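You operate a simulated robot arm through the tools that you are given. There is no shell and no other tool.

Carry out the task below with a simulated robot arm. There is one attempt and no reset: what you move stays moved.

TASK
Put the white block back, turn the light dial to DAY, shut the cover and switch the meter off.
Fine: the block goes on its dark pad.

Only the result counts: the job must be done as asked and must still hold three seconds after the hand-in. Knocking over, shifting, dropping, spilling or breaking anything else fails it. Lids that push on must go on centred and level and be pressed home; caps that screw on are set level and turned clockwise until they are tight.

THE ROBOT
A 6-joint arm with a two-finger gripper, fixed in place. Base frame: the origin is at the foot of the arm, x ahead of it, y to its left, z up; the work surface is at about z = 760. Units: mm, rad, N and s.
With the tool pointing down near the work surface it reaches from about 340 to 860 mm from the base axis. Its first joint turns from -2.897 to 2.897 rad. Payload 2.45 kg.
The tool frame sits at the grasp point between the pads (the TCP): z along the fingers, y along the line on which they close. The tips reach 20 mm beyond it. Largest opening 140 mm; the body of the gripper starts 168 mm behind the TCP.
Orientation is that of the tool frame in the base frame, as a unit quaternion [x, y, z, w]. With the fingers straight down and closing along the base's y, the tool's x points along the base's -x, its y along +y and its z along -z.

THE INTERFACE
- The arm moves only by the tool servo_tool. Its argument "moves" is a list that holds one entry, the list of rows, each a list of 6 numbers: the shift along the base's x, y, z in units of 150 mm (1.0 is 150 mm), then the turn, a rotation vector about the base's x, y, z in units of 180 degrees (1.0 is 180 degrees). In form: [[[tx, ty, tz, ax, ay, az], ...]]. A call has 1 to 20 rows; each row is the pose to reach, as a shift and turn from the pose commanded when the call began. "jaw" is the finger opening in mm, from 0 to 140, set as the call begins (left out, the last holds). A call with a number of a shift or a turn outside -1 to 1 is refused whole. A row lasts 0.2 s, in which the tool goes at most 50 mm and 0.15 rad; a call with a longer step from one row to the next is refused whole, and so is a gripper value outside its range. A pose out of reach is approached as far as the arm can. The call stops where the force on the tool passes 40 N (or 10 N more than at its start, if that is more) or the arm is blocked; 0.2 s more then pass. The fingers move at their own pace (about 45 mm/s each) and stop on an object; they squeeze with about 21 N. The grip force told is the motor's: it shows also when the fingers shut on nothing. Time passes only in rows, and 0.2 s behind the last, so rows that repeat a pose let the fingers close. The reply holds the time, the measured pose of the TCP, the force on the tool along the base axes, the opening and the grip force, in the units named above and with some noise, with the torque about the TCP (base axes, N m) and any sound that the robot's microphone picked up, and new pictures: "show" is both (left out), scene, wrist or none.
- Cameras (640 x 400 px; columns grow to the right, rows downward): "scene" is fixed at [411, -650.6, 1381.6]; the picture's right is [0.90, -0.43, 0.00], its down [-0.21, -0.44, -0.87] and it looks along [0.38, 0.79, -0.49] (base axes); focal length 323 px, centre (320, 200). "wrist" rides on the gripper at [78, 11, -209] in the tool frame; the picture's right is [-0.14, 0.99, 0.00], its down [-0.92, -0.13, -0.37] and it looks along [-0.37, -0.05, 0.93] (tool axes); focal length 280 px, centre (320, 200). There is no depth. A picture from a camera that has moved, and an enlarged one, comes with that camera's place and axes in the base frame and with its lens. The place of the scene camera against the robot may be out by one fixed shift of up to 18 mm in any direction.
- slide_trunk(by): slides the trunk up (or, below 0, down) by that many mm; the arm rides with it, the base frame stays. It gives what a move gives, with no picture.
- close_up(camera, box): a new picture of the part [left, top, right, bottom] of that camera's present view, enlarged. The clock stands still meanwhile.
- finish_job(): hands the job in; it is judged then, once.

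Places have to be worked out from the pictures, the camera data and where the tool is seen. Open the gripper and draw the arm clear of the work before you hand the job in, unless the task says otherwise.

The tools are called after ">>>" as name(argument=value, ...) on one line, values as JSON. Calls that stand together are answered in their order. servo_tool: Moves the arm, as the interface text tells. Its arguments: {"type":"object","properties":{"moves":{"type":"array","items":{"type":"array","items":{"type":"array","items":{"type":"number"}}}},"jaw":{"type":"number"},"show":{"type":"string","enum":["both","scene","wrist","none"]}},"required":["moves"]} The other tools are called the same way: slide_trunk (by) slides the trunk up or down; close_up (camera, box) takes an enlarged picture of a part of a camera's view; finish_job () hands the job in.

At the start:

```text
t: 0.0
position: [672.0, 21.5, 1136.6]
orientation: [0.0, 1.0, -0.001, 0.0]
force: [0.5, -0.4, 0.6]
ft_torque: [0.0, -0.02, -0.02]
opening: 140.0
grip_force: 0.1
trunk travel left (down, up): [-100.0, 130.0]
```

scene: 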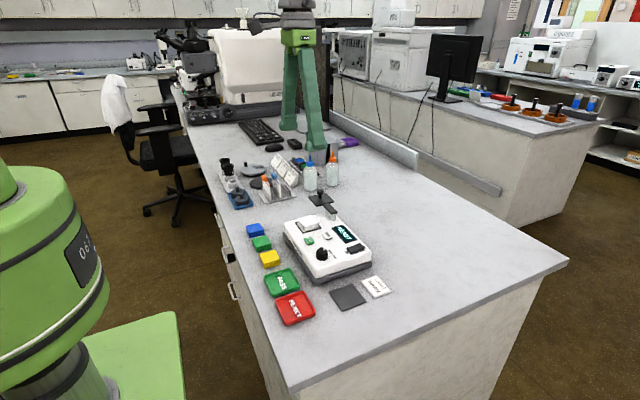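
wrist: 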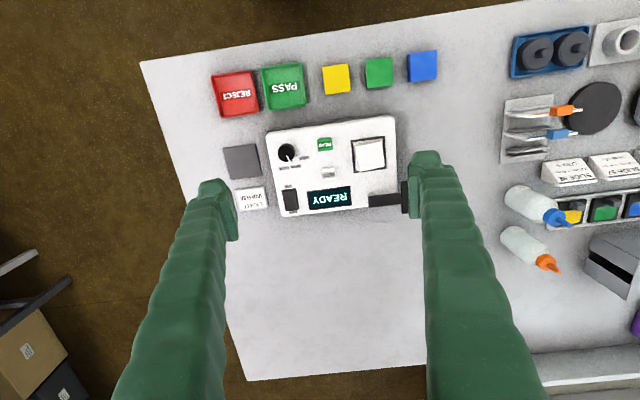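

I'll start with enlarged views of the meter area from both cameras to identify the parts.

>>> close_up(camera="scene", box=[230, 180, 410, 330])

>>> close_up(camera="wrist", box=[200, 50, 440, 220])

>>> close_up(camera="wrist", box=[260, 110, 400, 215])

```text
2.67 times, centred on (320, 255) of scene
camera zoom: at [411.0, -650.6, 1381.6], right [0.9, -0.43, 0.0], down [-0.21, -0.44, -0.87], along [0.38, 0.79, -0.49], focal length 860 px, centre (320, 53)
```

zoom: 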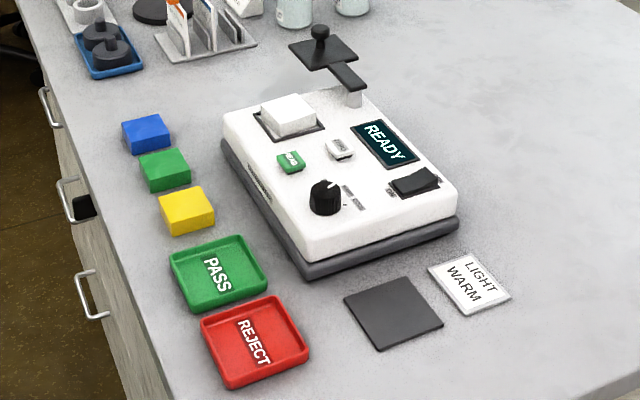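

```text
2.35 times, centred on (320, 135) of wrist
camera zoom: at [592.8, 32.7, 1344.4], right [0.14, 0.99, 0.0], down [0.92, -0.13, 0.37], along [0.37, -0.05, -0.93], focal length 660 px, centre (320, 353)
```

zoom: 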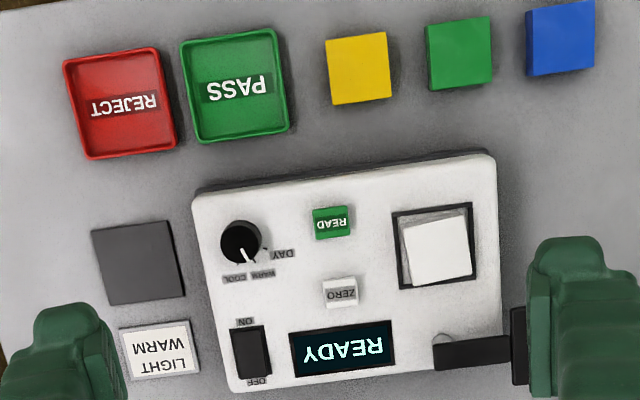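

```text
3.81 times, centred on (330, 162) of wrist
camera zoom: at [592.8, 32.7, 1344.4], right [0.14, 0.99, 0.0], down [0.92, -0.13, 0.37], along [0.37, -0.05, -0.93], focal length 1068 px, centre (282, 343)
```

zoom: 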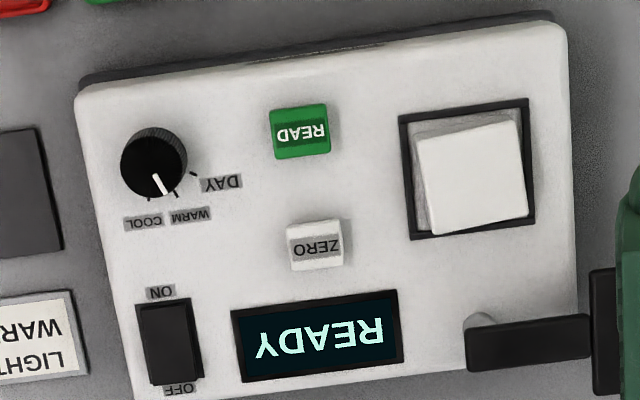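

The white block sits on the meter's window; its dark pad is presumably the grey square next to the card, and the cover is the black plate on the swing arm. I'll move the wrist camera above the block for a second viewpoint.

>>> servo_tool(moves=[[[0.08, 0.147, -0.2, 0, 0, 0], [0.16, 0.294, -0.4, 0, 0, 0], [0.24, 0.44, -0.6, 0, 0, 0], [0.32, 0.587, -0.8, 0, 0, 0], [0.32, 0.587, -0.8, 0, 0, 0]]])

```text
t: 1.2
position: [720.3, 108.2, 1016.5]
orientation: [0.0, 1.0, 0.0, 0.0]
force: [-0.1, 0.1, 0.3]
ft_torque: [0.02, 0.01, 0.02]
opening: 140.1
grip_force: 0.1
trunk travel left (down, up): [-100.0, 130.0]
camera wrist: at [640.4, 120.3, 1225.0], right [0.14, 0.99, 0.0], down [0.92, -0.13, 0.37], along [0.37, -0.05, -0.93], focal length 280 px, centre (320, 200)
```

scene: 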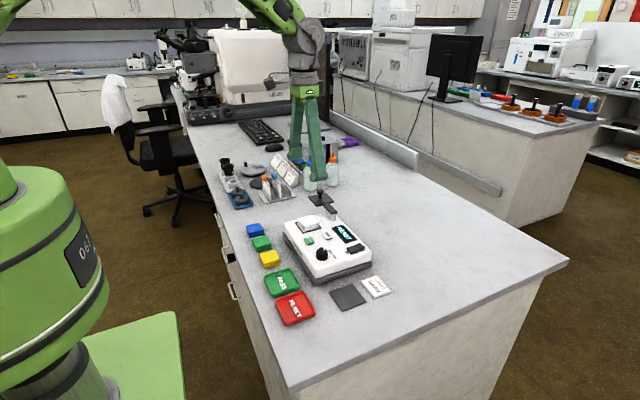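
wrist: 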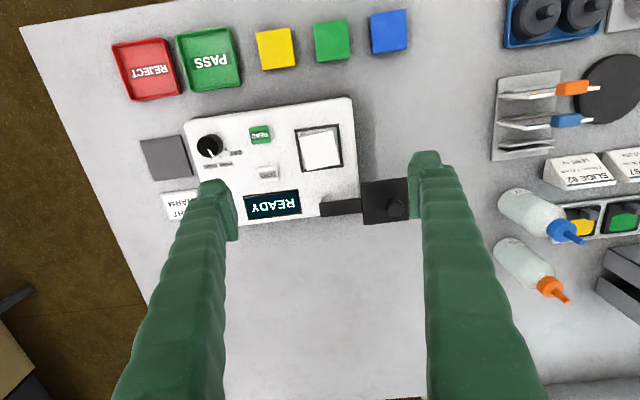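

>>> close_up(camera="wrist", box=[180, 80, 420, 230])

>>> close_up(camera="scene", box=[280, 185, 380, 285])

```text
2.67 times, centred on (300, 155) of wrist
camera zoom: at [640.4, 120.3, 1225.0], right [0.14, 0.99, 0.0], down [0.92, -0.13, 0.37], along [0.37, -0.05, -0.93], focal length 748 px, centre (373, 320)
```

zoom: 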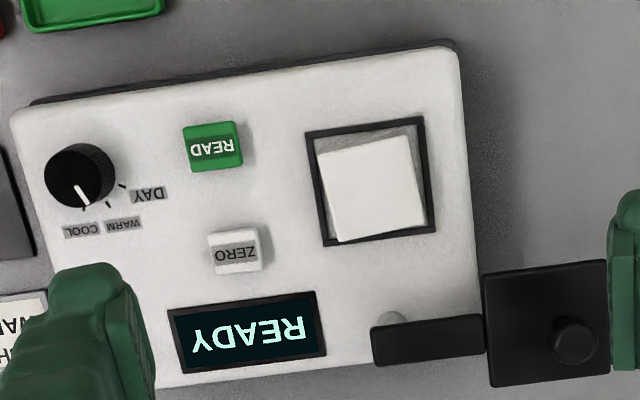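

```text
4.00 times, centred on (330, 235) of scene
camera zoom: at [411.0, -650.6, 1381.6], right [0.9, -0.43, 0.0], down [-0.21, -0.44, -0.87], along [0.38, 0.79, -0.49], focal length 1290 px, centre (280, 60)
```

zoom: 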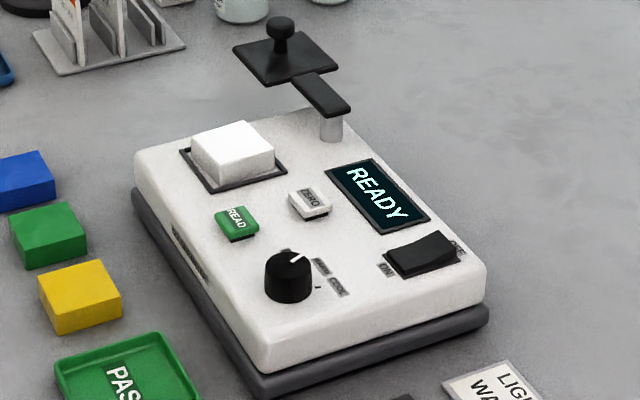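

Triangulating from both wrist views: block top centre ≈ (725, 109, 826), turned about +6°; pad centre ≈ (714, -148). I'll come lower over the block with the jaw partly closed and the yaw matched, then check.

>>> servo_tool(moves=[[[0.011, 0, -0.25, 0, 0, 0.011], [0.022, 0, -0.5, 0, 0, 0.022], [0.0333, 0, -0.775, 0, 0, 0.0333], [0.0333, 0, -0.775, 0, 0, 0.0333], [0.0333, 0, -0.775, 0, 0, 0.0333]]], jaw=78)

```text
t: 2.4
position: [724.4, 109.5, 899.0]
orientation: [-0.052, 0.999, 0.0, -0.001]
force: [-0.5, -0.5, 0.0]
ft_torque: [-0.03, 0.0, -0.05]
opening: 77.8
grip_force: 0.1
trunk travel left (down, up): [-100.0, 130.0]
camera wrist: at [644.6, 111.8, 1108.2], right [0.03, 1.0, 0.0], down [0.93, -0.03, 0.37], along [0.37, -0.01, -0.93], focal length 280 px, centre (320, 200)
```

scene: 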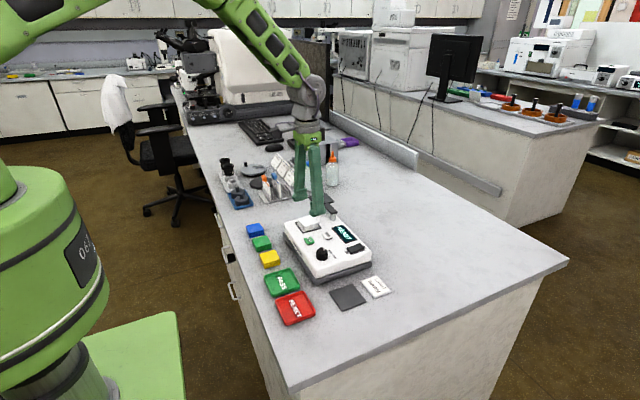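
wrist: 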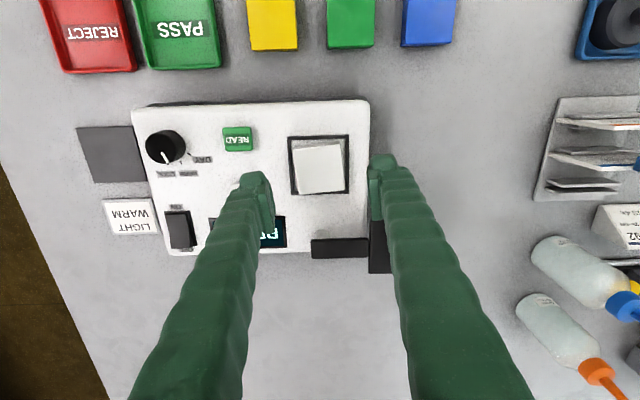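

>>> close_up(camera="wrist", box=[240, 110, 400, 210])

>>> close_up(camera="scene", box=[280, 185, 380, 285])

>>> close_up(camera="wrist", box=[120, 90, 280, 260])

```text
4.00 times, centred on (320, 160) of wrist
camera zoom: at [644.6, 111.8, 1108.2], right [0.03, 1.0, 0.0], down [0.93, -0.03, 0.37], along [0.37, -0.01, -0.93], focal length 1122 px, centre (320, 360)
```

zoom: 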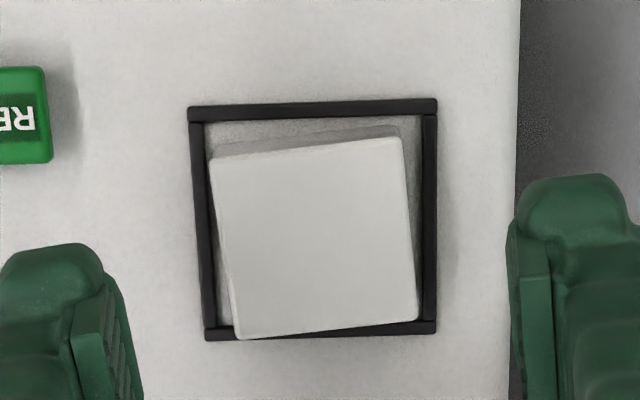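

```text
4.00 times, centred on (330, 235) of scene
camera zoom: at [411.0, -650.6, 1381.6], right [0.9, -0.43, 0.0], down [-0.21, -0.44, -0.87], along [0.38, 0.79, -0.49], focal length 1290 px, centre (280, 60)
```

zoom: 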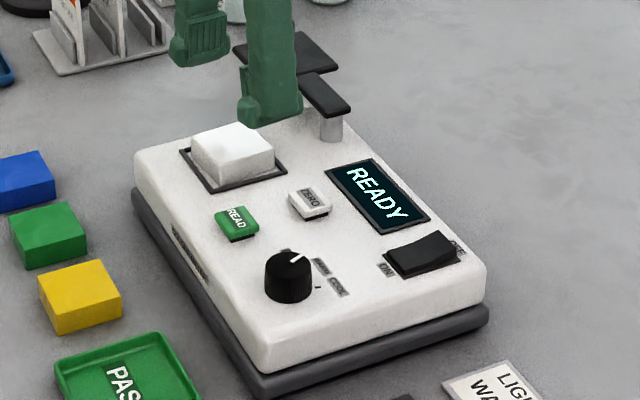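

```text
2.35 times, centred on (200, 175) of wrist
camera zoom: at [644.6, 111.8, 1108.2], right [0.03, 1.0, 0.0], down [0.93, -0.03, 0.37], along [0.37, -0.01, -0.93], focal length 660 px, centre (602, 259)
```

zoom: 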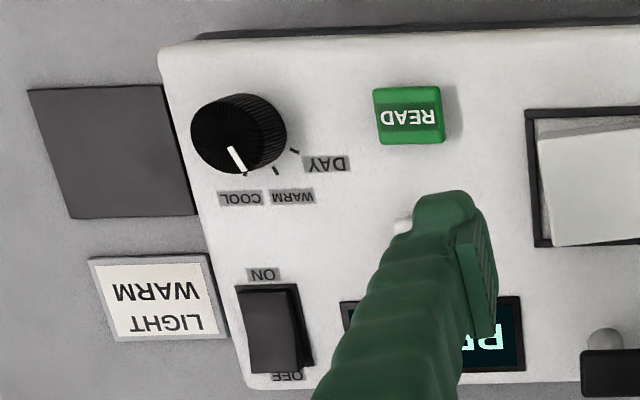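

The yaw matches the block. I'll descend to just above the top of the block and check the tip height relative to it in the scene view.

>>> servo_tool(moves=[[[-0.006, 0, -0.17, 0, 0, 0], [-0.006, 0, -0.34, 0, 0, 0], [-0.006, 0, -0.34, 0, 0, 0]]], jaw=78)

>>> close_up(camera="scene", box=[280, 190, 360, 260])

>>> close_up(camera="wrist", box=[240, 110, 400, 210])

```text
t: 3.2
position: [725.5, 110.0, 849.8]
orientation: [-0.052, 0.999, 0.0, 0.0]
force: [-0.1, 0.0, 0.1]
ft_torque: [0.01, -0.01, 0.04]
opening: 77.7
grip_force: 0.0
trunk travel left (down, up): [-100.0, 130.0]
camera wrist: at [644.2, 112.9, 1057.5], right [0.03, 1.0, 0.0], down [0.93, -0.03, 0.37], along [0.37, -0.01, -0.93], focal length 280 px, centre (320, 200)
```

scene: 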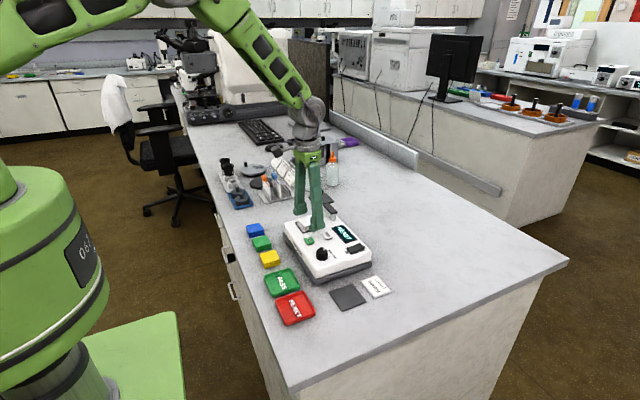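
wrist: 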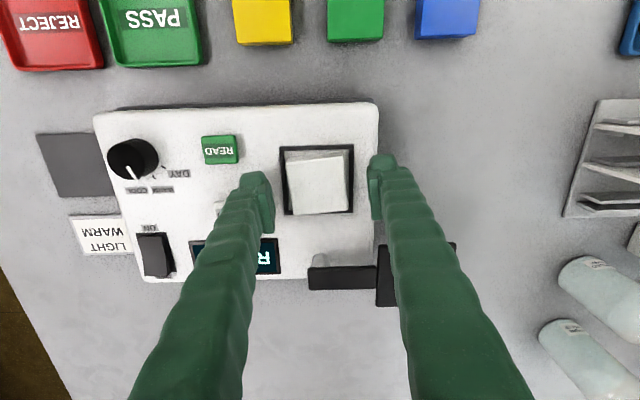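

```text
5.71 times, centred on (320, 225) of scene
camera zoom: at [411.0, -650.6, 1381.6], right [0.9, -0.43, 0.0], down [-0.21, -0.44, -0.87], along [0.38, 0.79, -0.49], focal length 1844 px, centre (320, 57)
```

zoom: 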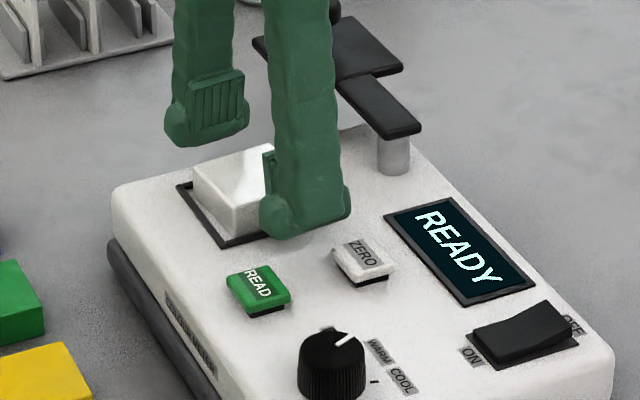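

```text
4.00 times, centred on (320, 160) of wrist
camera zoom: at [644.2, 112.9, 1057.5], right [0.03, 1.0, 0.0], down [0.93, -0.03, 0.37], along [0.37, -0.01, -0.93], focal length 1122 px, centre (320, 360)
```

zoom: 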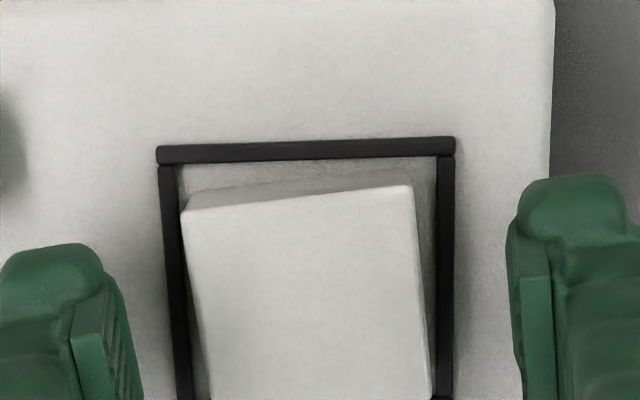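

Tips appear roughly 15 mm above the meter face. I'll go down another 11 mm and check again before closing.

>>> servo_tool(moves=[[[-0.004, 0, -0.04, 0, 0, 0], [-0.008, 0, -0.075, 0, 0, 0], [-0.008, 0, -0.075, 0, 0, 0]]], show="none")

>>> close_up(camera="scene", box=[290, 200, 340, 240])

>>> close_up(camera="wrist", box=[240, 110, 400, 230])

```text
t: 4.0
position: [723.2, 109.4, 838.1]
orientation: [-0.052, 0.999, -0.001, 0.0]
force: [-0.8, 0.8, 0.3]
ft_torque: [0.03, -0.03, -0.01]
opening: 78.1
grip_force: 0.0
trunk travel left (down, up): [-100.0, 130.0]
```

```text
10.00 times, centred on (315, 220) of scene
camera zoom: at [411.0, -650.6, 1381.6], right [0.9, -0.43, 0.0], down [-0.21, -0.44, -0.87], along [0.38, 0.79, -0.49], focal length 3226 px, centre (370, 0)
```

zoom: 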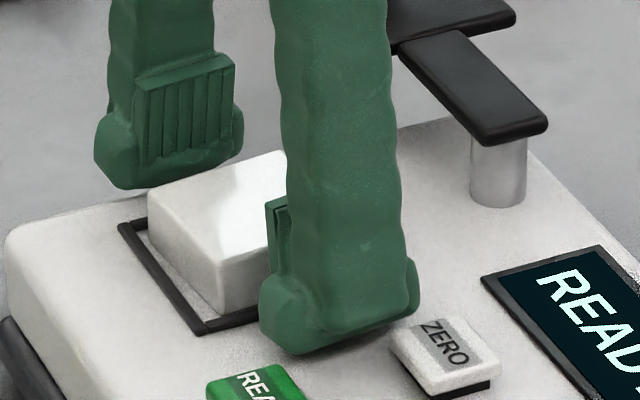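

```text
3.33 times, centred on (320, 170) of wrist
camera zoom: at [642.9, 112.8, 1046.4], right [0.03, 1.0, 0.0], down [0.93, -0.03, 0.37], along [0.37, -0.01, -0.93], focal length 935 px, centre (320, 300)
```

zoom: 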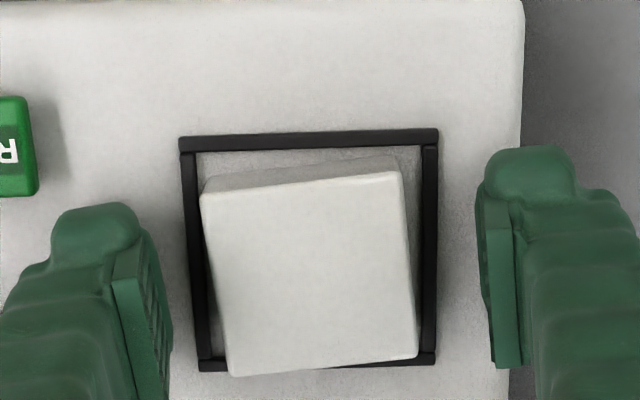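

Finger tips overlap the block's sides by about 6+ mm without touching the face (forces ≈ 0). I'll go 2.5 mm lower and close the jaw on the block.

>>> servo_tool(moves=[[[0, 0, -0.008, 0, 0, 0], [0, 0, -0.017, 0, 0, 0], [0, 0, -0.017, 0, 0, 0]]], show="none")

>>> servo_tool(moves=[[[0, 0, 0, 0, 0, 0], [0, 0, 0, 0, 0, 0], [0, 0, 0, 0, 0, 0], [0, 0, 0, 0, 0, 0], [0, 0, 0, 0, 0, 0]]], jaw=30)

>>> close_up(camera="scene", box=[290, 200, 340, 240])

```text
t: 4.8
position: [723.1, 110.2, 835.9]
orientation: [-0.053, 0.999, 0.0, 0.0]
force: [-1.6, 0.7, 3.6]
ft_torque: [0.01, 0.03, -0.01]
opening: 77.8
grip_force: 0.1
trunk travel left (down, up): [-100.0, 130.0]
```

```text
t: 6.0
position: [723.3, 107.5, 837.0]
orientation: [-0.051, 0.999, 0.0, 0.002]
force: [2.8, -15.4, 16.8]
ft_torque: [-0.55, -0.12, -1.17]
opening: 59.2
grip_force: 45.1
trunk travel left (down, up): [-100.0, 130.0]
camera wrist: at [642.7, 111.0, 1044.9], right [0.03, 1.0, 0.0], down [0.93, -0.03, 0.37], along [0.37, -0.01, -0.93], focal length 280 px, centre (320, 200)
```

scene: 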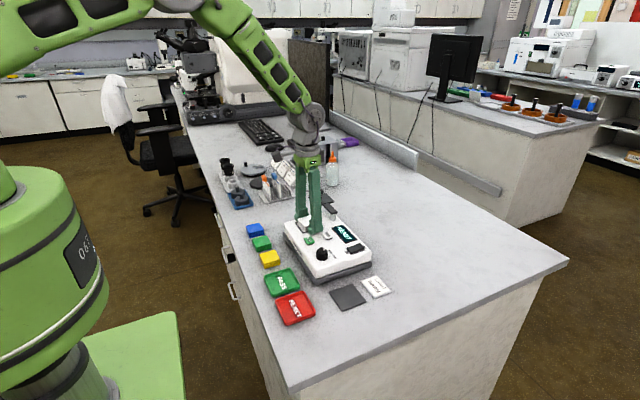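
wrist: 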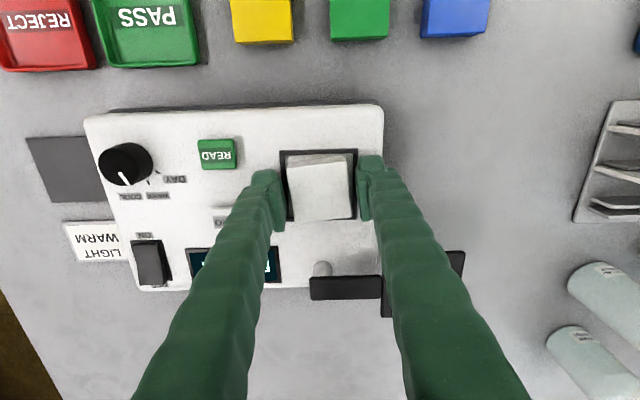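

```text
10.00 times, centred on (315, 220) of scene
camera zoom: at [411.0, -650.6, 1381.6], right [0.9, -0.43, 0.0], down [-0.21, -0.44, -0.87], along [0.38, 0.79, -0.49], focal length 3226 px, centre (370, 0)
```

zoom: 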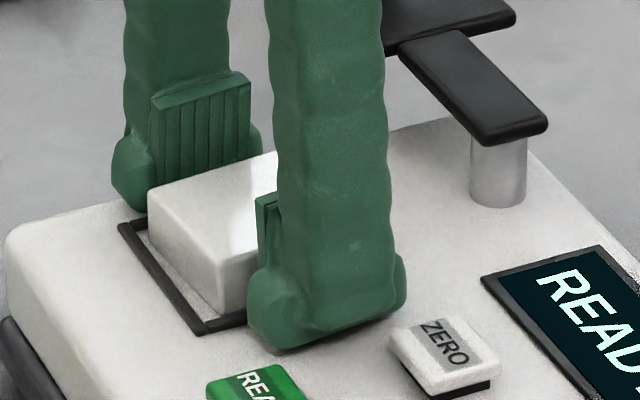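

The fingers have caught on the raised frame around the window (force 17 N up, stuck at 59 mm), so the meter face is higher than I assumed. I'll reopen at once, lift clear and check that nothing moved.

>>> servo_tool(moves=[[[0, 0, 0, 0, 0, 0], [0, 0, 0.02, 0, 0, 0], [0, 0, 0.04, 0, 0, 0], [0, 0, 0.04, 0, 0, 0]]], jaw=78)

>>> close_up(camera="scene", box=[290, 200, 340, 240])

>>> close_up(camera="wrist", box=[240, 110, 400, 230])

>>> close_up(camera="scene", box=[280, 185, 380, 285])

```text
t: 7.0
position: [722.5, 108.9, 841.9]
orientation: [-0.053, 0.999, 0.0, 0.0]
force: [0.5, 0.0, -0.4]
ft_torque: [-0.04, -0.02, 0.01]
opening: 77.9
grip_force: 0.0
trunk travel left (down, up): [-100.0, 130.0]
camera wrist: at [642.7, 112.3, 1049.3], right [0.03, 1.0, 0.0], down [0.93, -0.03, 0.37], along [0.37, -0.01, -0.93], focal length 280 px, centre (320, 200)
```

scene: 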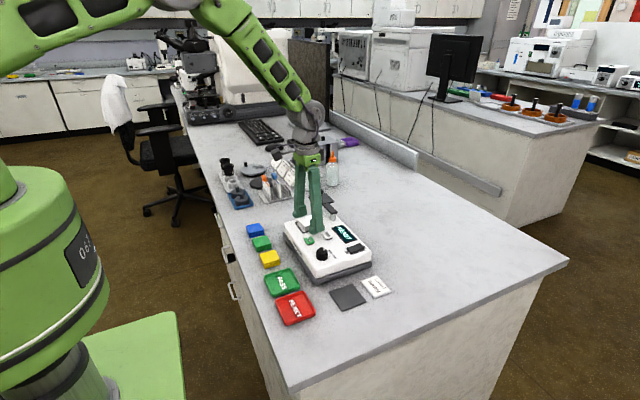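
wrist: 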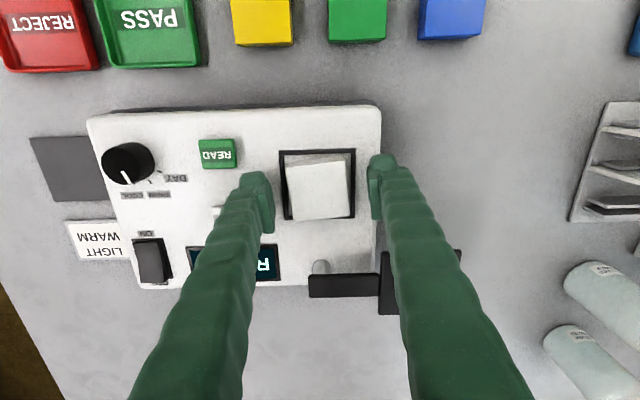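

```text
10.00 times, centred on (315, 220) of scene
camera zoom: at [411.0, -650.6, 1381.6], right [0.9, -0.43, 0.0], down [-0.21, -0.44, -0.87], along [0.38, 0.79, -0.49], focal length 3226 px, centre (370, 0)
```

zoom: 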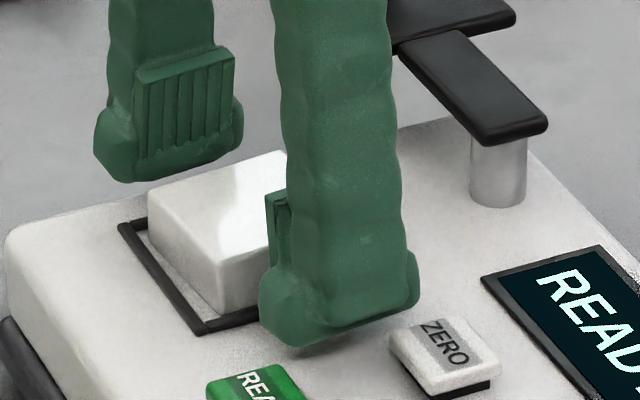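

```text
3.33 times, centred on (320, 170) of wrist
camera zoom: at [642.7, 112.3, 1049.3], right [0.03, 1.0, 0.0], down [0.93, -0.03, 0.37], along [0.37, -0.01, -0.93], focal length 935 px, centre (320, 300)
```

zoom: 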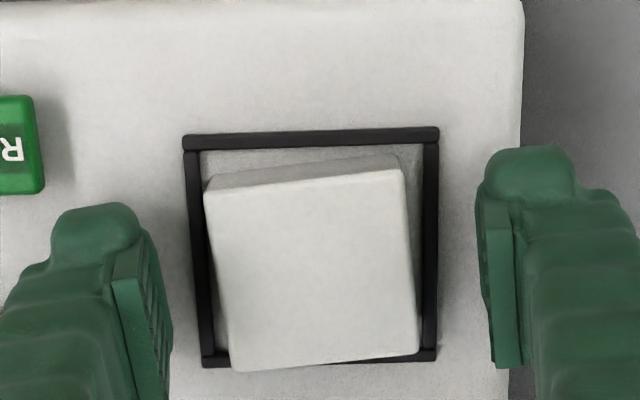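

```text
4.00 times, centred on (330, 235) of scene
camera zoom: at [411.0, -650.6, 1381.6], right [0.9, -0.43, 0.0], down [-0.21, -0.44, -0.87], along [0.38, 0.79, -0.49], focal length 1290 px, centre (280, 60)
```

zoom: 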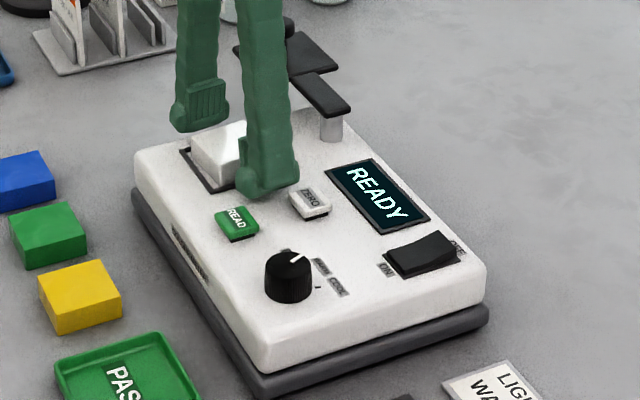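

Nothing shifted. The earlier contact implies the face is at about z 816 with the frame slightly higher, so the current height (tips ≈ 822) should clear the frame; closing on the block here.

>>> servo_tool(moves=[[[0, 0, 0, 0, 0, 0], [0, 0, 0, 0, 0, 0], [0, 0, 0, 0, 0, 0], [0, 0, 0, 0, 0, 0]]], jaw=40)

>>> close_up(camera="scene", box=[290, 200, 340, 240])

>>> close_up(camera="wrist", box=[240, 110, 400, 230])

```text
t: 8.0
position: [722.2, 109.9, 841.7]
orientation: [-0.053, 0.999, 0.0, 0.0]
force: [0.3, 0.1, -0.1]
ft_torque: [0.02, 0.02, 0.0]
opening: 46.8
grip_force: 21.5
trunk travel left (down, up): [-100.0, 130.0]
camera wrist: at [643.0, 112.4, 1049.5], right [0.03, 1.0, 0.0], down [0.93, -0.03, 0.37], along [0.37, -0.01, -0.93], focal length 280 px, centre (320, 200)
```

scene: 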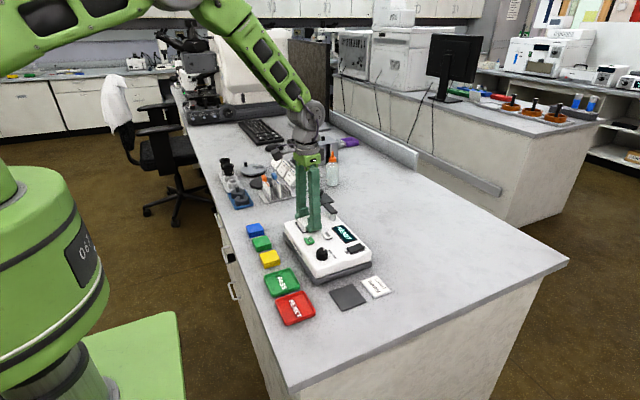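
wrist: 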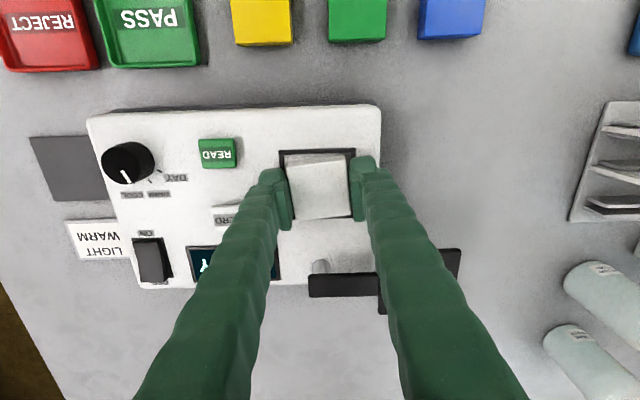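

```text
10.00 times, centred on (315, 220) of scene
camera zoom: at [411.0, -650.6, 1381.6], right [0.9, -0.43, 0.0], down [-0.21, -0.44, -0.87], along [0.38, 0.79, -0.49], focal length 3226 px, centre (370, 0)
```

zoom: 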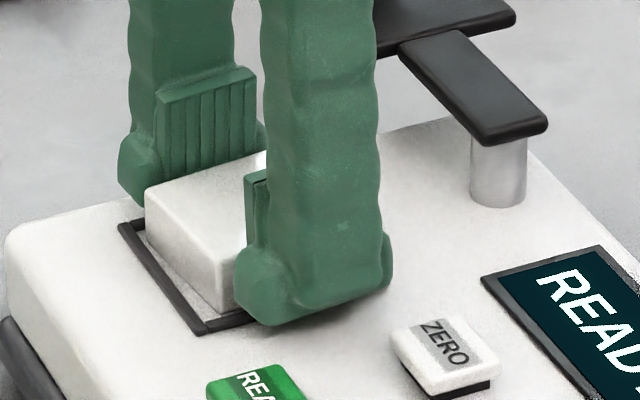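

```text
3.33 times, centred on (320, 170) of wrist
camera zoom: at [643.0, 112.4, 1049.5], right [0.03, 1.0, 0.0], down [0.93, -0.03, 0.37], along [0.37, -0.01, -0.93], focal length 935 px, centre (320, 300)
```

zoom: 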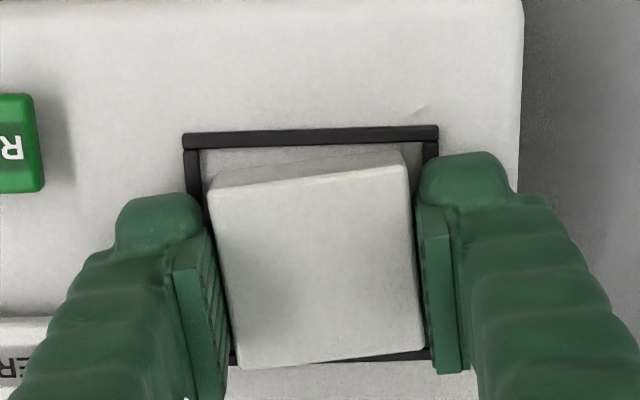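

The block is gripped (46.8 mm, 21.5 N, no side load). Lifting straight up and then travelling toward the pad.

>>> servo_tool(moves=[[[0, 0, 0.1, 0, 0, 0], [0, 0, 0.3, 0, 0, 0], [0, 0, 0.5, 0, 0, 0], [0, -0.25, 0.5, 0, 0, 0], [0, -0.5, 0.5, 0, 0, 0], [0, -0.75, 0.5, 0, 0, 0], [0, -0.95, 0.5, 0, 0, 0], [0, -0.95, 0.5, 0, 0, 0]]])

```text
t: 9.8
position: [723.7, -35.3, 917.2]
orientation: [-0.053, 0.999, 0.001, 0.0]
force: [0.2, -0.3, -1.3]
ft_torque: [0.02, -0.02, -0.03]
opening: 47.0
grip_force: 20.7
trunk travel left (down, up): [-100.0, 130.0]
camera wrist: at [643.1, -31.0, 1124.9], right [0.03, 1.0, 0.0], down [0.93, -0.03, 0.37], along [0.37, -0.01, -0.93], focal length 280 px, centre (320, 200)
```

scene: 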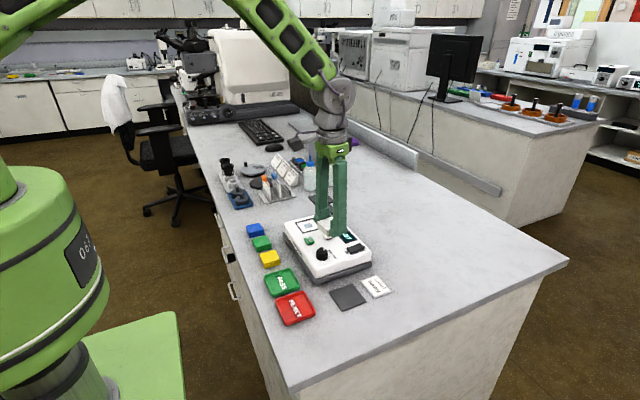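
wrist: 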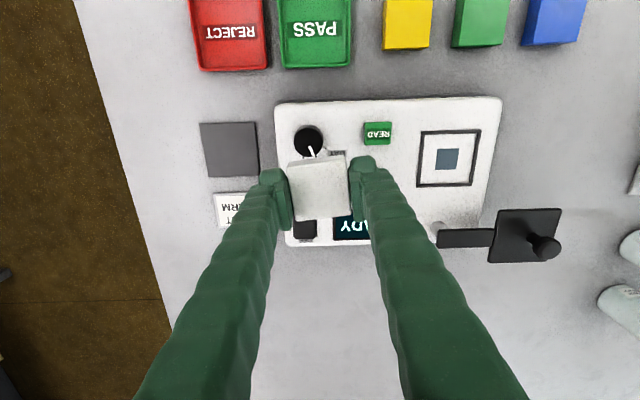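

The block is held, and this view confirms the pad centre at ≈ (714, -148). Moving above it and squaring the yaw back to the pad's alignment.

>>> servo_tool(moves=[[[-0.02, -0.25, 0, 0, 0, -0.011], [-0.04, -0.5, 0, 0, 0, -0.022], [-0.06, -0.745, 0, 0, 0, -0.0333], [-0.06, -0.745, -0.2, 0, 0, -0.0333], [-0.06, -0.745, -0.4, 0, 0, -0.0333], [-0.06, -0.745, -0.4, 0, 0, -0.0333]]])

>>> close_up(camera="wrist", box=[240, 90, 400, 230])

>>> close_up(camera="scene", box=[310, 220, 410, 320])

```text
t: 11.2
position: [713.5, -146.5, 855.9]
orientation: [0.001, 1.0, 0.0, -0.001]
force: [0.3, 0.2, -1.3]
ft_torque: [0.03, -0.04, -0.01]
opening: 46.9
grip_force: 20.9
trunk travel left (down, up): [-100.0, 130.0]
camera wrist: at [633.8, -135.1, 1064.4], right [0.14, 0.99, 0.0], down [0.92, -0.13, 0.37], along [0.37, -0.05, -0.93], focal length 280 px, centre (320, 200)
```

scene: 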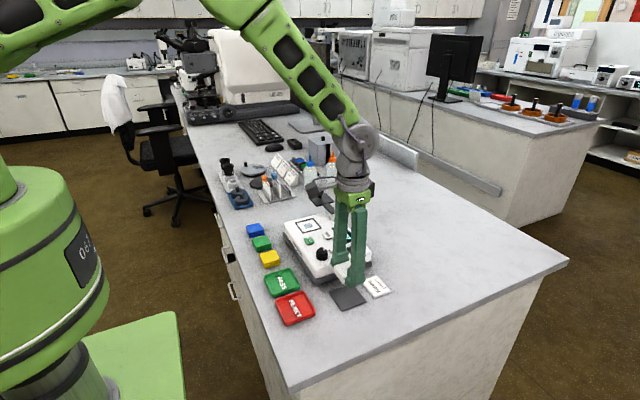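
wrist: 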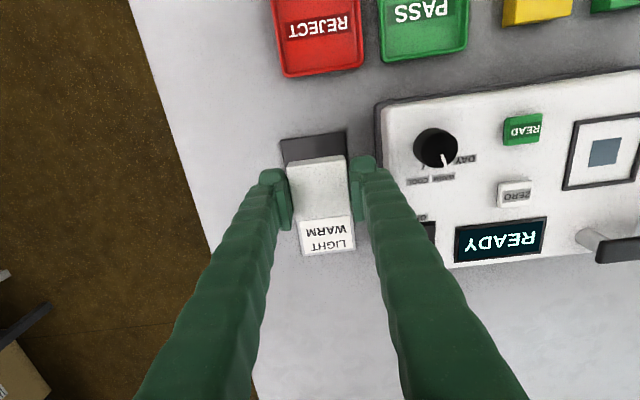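

```text
2.86 times, centred on (320, 160) of wrist
camera zoom: at [633.8, -135.1, 1064.4], right [0.14, 0.99, 0.0], down [0.92, -0.13, 0.37], along [0.37, -0.05, -0.93], focal length 801 px, centre (320, 314)
```

zoom: 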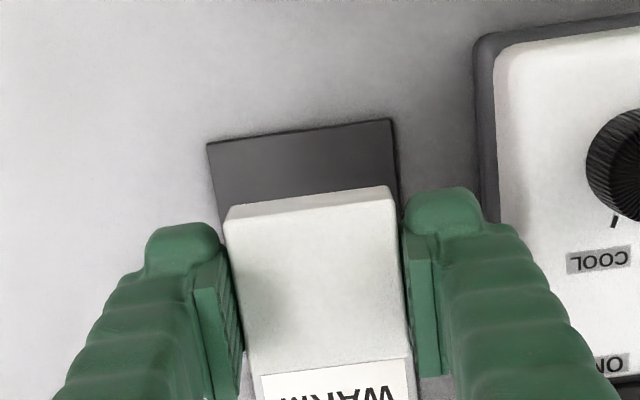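

```text
4.00 times, centred on (360, 270) of scene
camera zoom: at [411.0, -650.6, 1381.6], right [0.9, -0.43, 0.0], down [-0.21, -0.44, -0.87], along [0.38, 0.79, -0.49], focal length 1290 px, centre (160, -80)
```

zoom: 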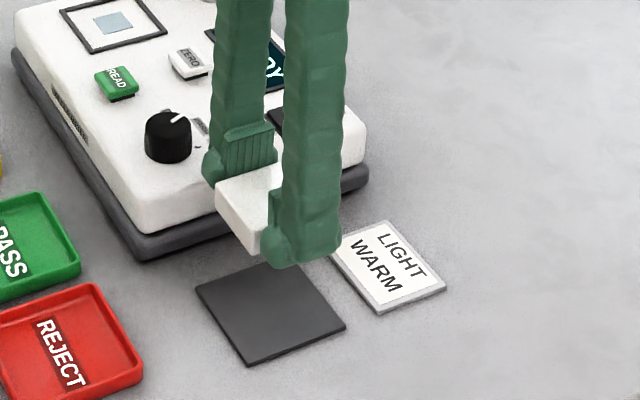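

The block is square over the pad. I'll shift 2 mm in -y and lower to just above it.

>>> servo_tool(moves=[[[0.004, -0.015, -0.15, 0, 0, 0], [0.004, -0.015, -0.3, 0, 0, 0], [0.004, -0.015, -0.387, 0, 0, 0], [0.004, -0.015, -0.387, 0, 0, 0]]], show="none")

>>> close_up(camera="scene", box=[310, 240, 390, 320])

>>> close_up(camera="wrist", box=[240, 90, 400, 230])

```text
t: 12.2
position: [713.4, -146.7, 799.0]
orientation: [0.0, 1.0, 0.0, 0.0]
force: [0.1, 0.1, -2.1]
ft_torque: [-0.01, -0.01, 0.02]
opening: 46.8
grip_force: 21.4
trunk travel left (down, up): [-100.0, 130.0]
```

```text
5.00 times, centred on (350, 280) of scene
camera zoom: at [411.0, -650.6, 1381.6], right [0.9, -0.43, 0.0], down [-0.21, -0.44, -0.87], along [0.38, 0.79, -0.49], focal length 1613 px, centre (170, -200)
```

zoom: 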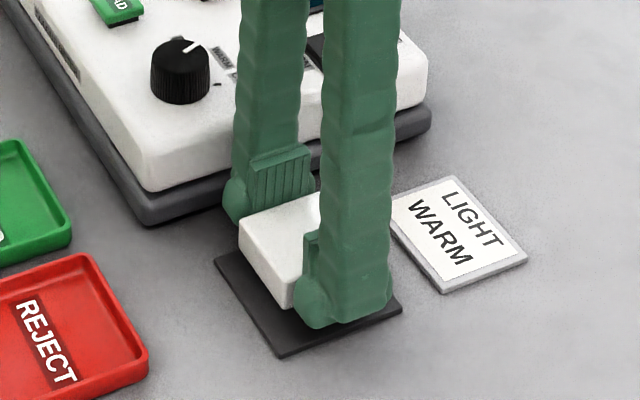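

```text
2.86 times, centred on (320, 160) of wrist
camera zoom: at [634.7, -136.4, 1006.6], right [0.14, 0.99, 0.0], down [0.92, -0.13, 0.37], along [0.37, -0.05, -0.93], focal length 801 px, centre (320, 314)
```

zoom: 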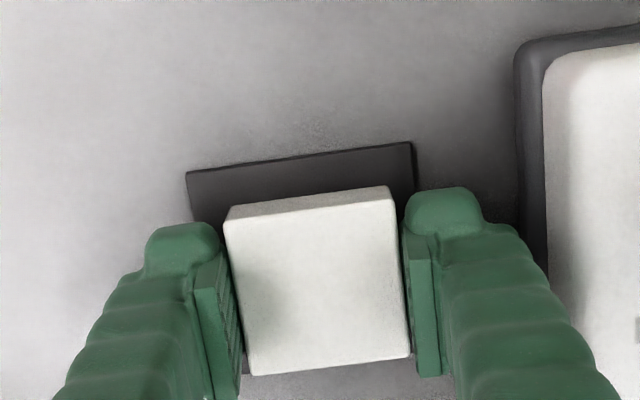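

The block hovers ~7 mm above the pad, about 2 mm to +y. Correcting and lowering in small steps, watching force.

>>> servo_tool(moves=[[[0.004, -0.013, -0.01, 0, 0, 0], [0.004, -0.013, -0.02, 0, 0, 0], [0.004, -0.013, -0.03, 0, 0, 0], [0.004, -0.013, -0.03, 0, 0, 0]]], show="none")

>>> servo_tool(moves=[[[0, 0, -0.007, 0, 0, 0], [0, 0, -0.013, 0, 0, 0], [0, 0, -0.013, 0, 0, 0]]], show="none")

```text
t: 13.2
position: [714.8, -149.7, 794.3]
orientation: [0.0, 1.0, 0.0, 0.0]
force: [-0.3, 0.6, 0.1]
ft_torque: [-0.01, 0.0, 0.01]
opening: 47.0
grip_force: 21.0
trunk travel left (down, up): [-100.0, 130.0]
```

```text
t: 14.0
position: [714.4, -148.3, 792.6]
orientation: [-0.001, 1.0, 0.0, 0.0]
force: [0.8, 0.3, -1.8]
ft_torque: [0.01, -0.01, 0.02]
opening: 46.9
grip_force: 21.0
trunk travel left (down, up): [-100.0, 130.0]
```

No contact yet at 792.6; continuing down in 1.5–2 mm steps.

>>> servo_tool(moves=[[[0, 0, -0.007, 0, 0, 0], [0, 0, -0.013, 0, 0, 0], [0, 0, -0.013, 0, 0, 0]]], show="none")

>>> close_up(camera="scene", box=[320, 250, 380, 310])

```text
t: 14.8
position: [715.2, -149.9, 789.9]
orientation: [0.0, 1.0, 0.0, 0.0]
force: [0.1, 0.1, -1.4]
ft_torque: [0.01, 0.01, 0.01]
opening: 46.7
grip_force: 21.4
trunk travel left (down, up): [-100.0, 130.0]
```

```text
6.67 times, centred on (350, 280) of scene
camera zoom: at [411.0, -650.6, 1381.6], right [0.9, -0.43, 0.0], down [-0.21, -0.44, -0.87], along [0.38, 0.79, -0.49], focal length 2151 px, centre (120, -333)
```

zoom: 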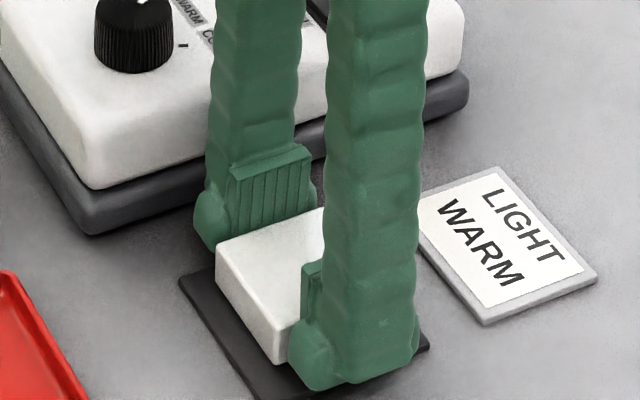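

The block's lower edge is almost on the pad with no contact force yet; stepping down further.

>>> servo_tool(moves=[[[0, 0, -0.007, 0, 0, 0], [0, 0, -0.01, 0, 0, 0], [0, 0, -0.01, 0, 0, 0]]], show="none")

>>> servo_tool(moves=[[[0, 0, -0.007, 0, 0, 0], [0, 0, -0.01, 0, 0, 0], [0, 0, -0.01, 0, 0, 0]]], show="none")

>>> close_up(camera="scene", box=[320, 250, 380, 310])

```text
t: 15.6
position: [715.1, -149.5, 789.0]
orientation: [0.001, 1.0, 0.0, 0.0]
force: [-0.2, 0.1, -1.1]
ft_torque: [-0.01, -0.02, 0.0]
opening: 46.8
grip_force: 21.0
trunk travel left (down, up): [-100.0, 130.0]
```

```text
t: 16.4
position: [716.8, -148.0, 787.8]
orientation: [0.001, 1.0, 0.0, 0.0]
force: [-1.0, -0.4, 1.6]
ft_torque: [0.03, 0.05, -0.04]
opening: 46.9
grip_force: 20.7
trunk travel left (down, up): [-100.0, 130.0]
```

```text
6.67 times, centred on (350, 280) of scene
camera zoom: at [411.0, -650.6, 1381.6], right [0.9, -0.43, 0.0], down [-0.21, -0.44, -0.87], along [0.38, 0.79, -0.49], focal length 2151 px, centre (120, -333)
```

zoom: 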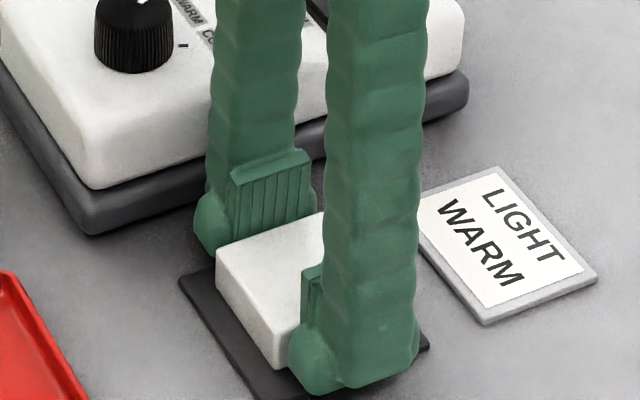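

Vertical force rose by ~2.8 N: first contact. One small further step to confirm before releasing.

>>> servo_tool(moves=[[[0, 0, -0.005, 0, 0, 0], [0, 0, -0.005, 0, 0, 0]]], show="none")

```text
t: 17.0
position: [714.9, -148.9, 787.3]
orientation: [0.0, 1.0, 0.001, 0.001]
force: [-0.1, 1.8, 9.5]
ft_torque: [0.05, 0.18, -0.01]
opening: 47.0
grip_force: 21.0
trunk travel left (down, up): [-100.0, 130.0]
```

Block is seated on the pad (≈10 N). Opening slightly and rising straight up.

>>> servo_tool(moves=[[[0, 0, 0.003, 0, 0, 0], [0, 0, 0.003, 0, 0, 0], [0, 0, 0.003, 0, 0, 0]]], jaw=60, show="none")

>>> servo_tool(moves=[[[0, 0, 0.1, 0, 0, 0], [0, 0, 0.4, 0, 0, 0], [0, 0, 0.7, 0, 0, 0], [0, 0, 0.9, 0, 0, 0], [0, 0.1, 0.9, 0, 0, 0], [0, 0.3, 0.9, 0, 0, 0], [0, 0.3, 0.9, 0, 0, 0]]])

>>> close_up(camera="wrist", box=[200, 80, 440, 230])

>>> close_up(camera="scene", box=[280, 185, 400, 315])

```text
t: 17.8
position: [715.3, -149.0, 786.6]
orientation: [0.0, 1.0, 0.0, 0.0]
force: [0.2, 0.0, -0.4]
ft_torque: [0.0, 0.02, 0.0]
opening: 60.2
grip_force: 0.1
trunk travel left (down, up): [-100.0, 130.0]
```

```text
t: 19.4
position: [715.3, -102.1, 921.1]
orientation: [0.0, 1.0, 0.0, 0.0]
force: [-0.3, -0.1, 0.0]
ft_torque: [-0.01, 0.02, 0.02]
opening: 60.1
grip_force: 0.0
trunk travel left (down, up): [-100.0, 130.0]
camera wrist: at [636.3, -91.0, 1130.6], right [0.14, 0.99, 0.0], down [0.92, -0.13, 0.37], along [0.37, -0.05, -0.93], focal length 280 px, centre (320, 200)
```

scene: 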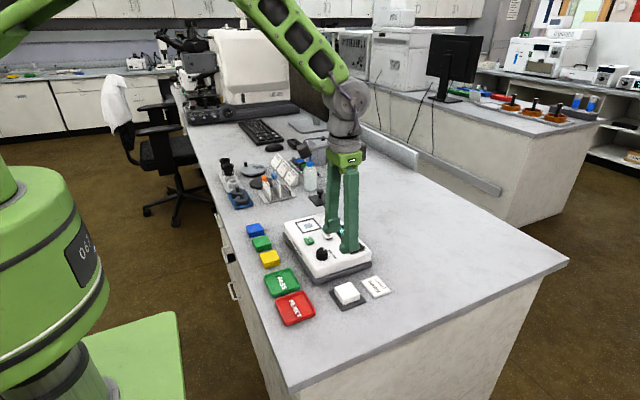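
wrist: 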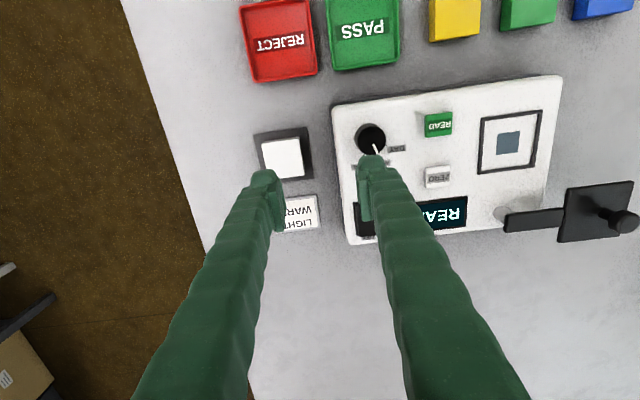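

```text
2.67 times, centred on (320, 155) of wrist
camera zoom: at [636.3, -91.0, 1130.6], right [0.14, 0.99, 0.0], down [0.92, -0.13, 0.37], along [0.37, -0.05, -0.93], focal length 748 px, centre (320, 320)
```

zoom: 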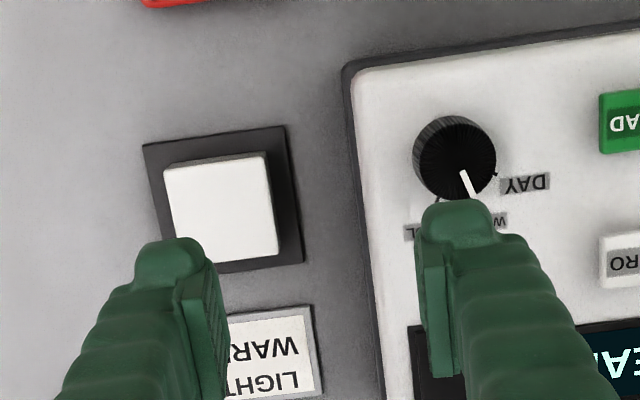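

```text
3.08 times, centred on (340, 250) of scene
camera zoom: at [411.0, -650.6, 1381.6], right [0.9, -0.43, 0.0], down [-0.21, -0.44, -0.87], along [0.38, 0.79, -0.49], focal length 993 px, centre (258, 46)
```

zoom: 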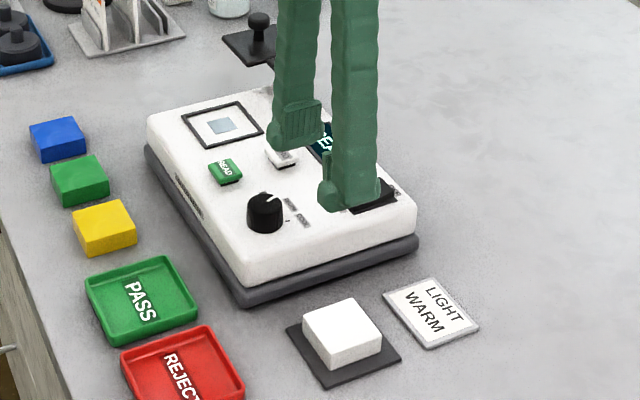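

The block is centred on its pad. From two views the dial knob's top centre is ≈ (695, -43, 839), pointer at ~15° (WARM tick) and the DAY tick ~37° counter-clockwise from it. Moving above the knob.

>>> servo_tool(moves=[[[-0.06, 0.2, 0, 0, 0, 0], [-0.133, 0.39, 0, 0, 0, 0], [-0.133, 0.39, -0.25, 0, 0, 0], [-0.133, 0.39, -0.25, 0, 0, 0]]], jaw=54)

>>> close_up(camera="wrist", box=[240, 90, 400, 210])

>>> close_up(camera="scene", box=[300, 220, 360, 280])

```text
t: 20.4
position: [695.2, -44.8, 883.2]
orientation: [0.0, 1.0, 0.0, 0.0]
force: [0.1, -1.4, 0.1]
ft_torque: [0.01, 0.02, -0.01]
opening: 53.9
grip_force: 0.1
trunk travel left (down, up): [-100.0, 130.0]
camera wrist: at [615.8, -33.5, 1091.9], right [0.14, 0.99, 0.0], down [0.92, -0.13, 0.37], along [0.36, -0.05, -0.93], focal length 280 px, centre (320, 200)
```

scene: 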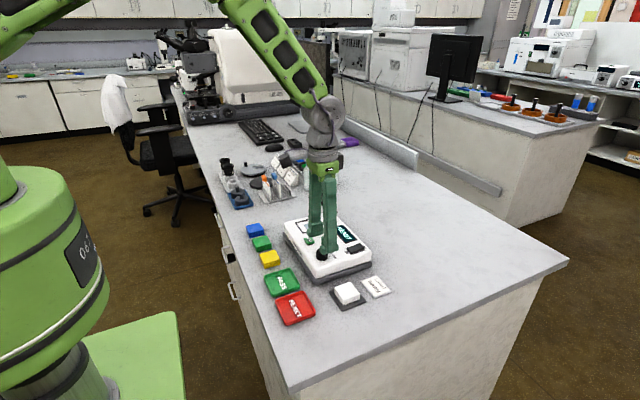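
wrist: 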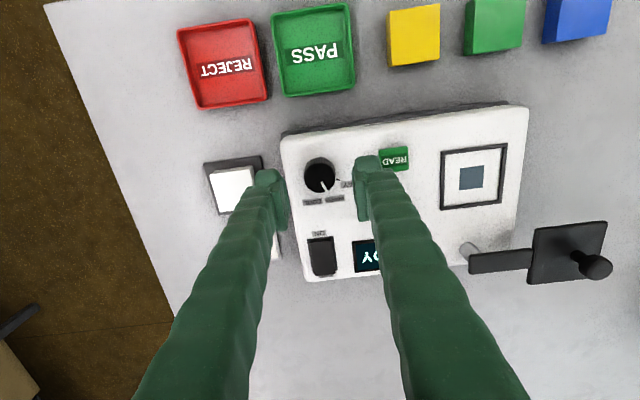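

```text
3.33 times, centred on (320, 150) of wrist
camera zoom: at [615.8, -33.5, 1091.9], right [0.14, 0.99, 0.0], down [0.92, -0.13, 0.37], along [0.36, -0.05, -0.93], focal length 935 px, centre (320, 367)
```

zoom: 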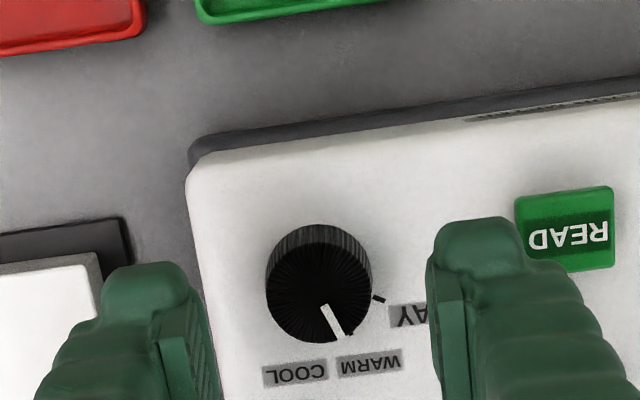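

```text
6.67 times, centred on (330, 250) of scene
camera zoom: at [411.0, -650.6, 1381.6], right [0.9, -0.43, 0.0], down [-0.21, -0.44, -0.87], along [0.38, 0.79, -0.49], focal length 2151 px, centre (253, -133)
```

zoom: 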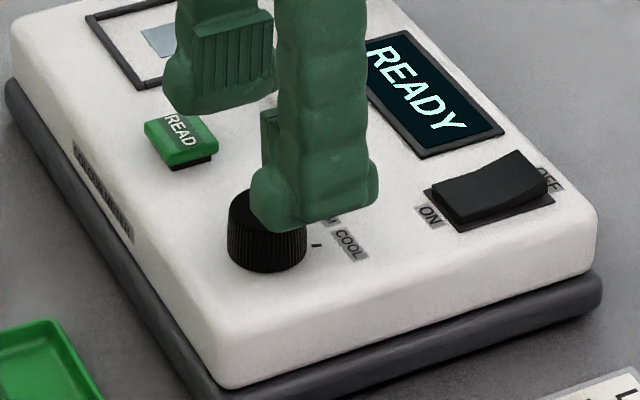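

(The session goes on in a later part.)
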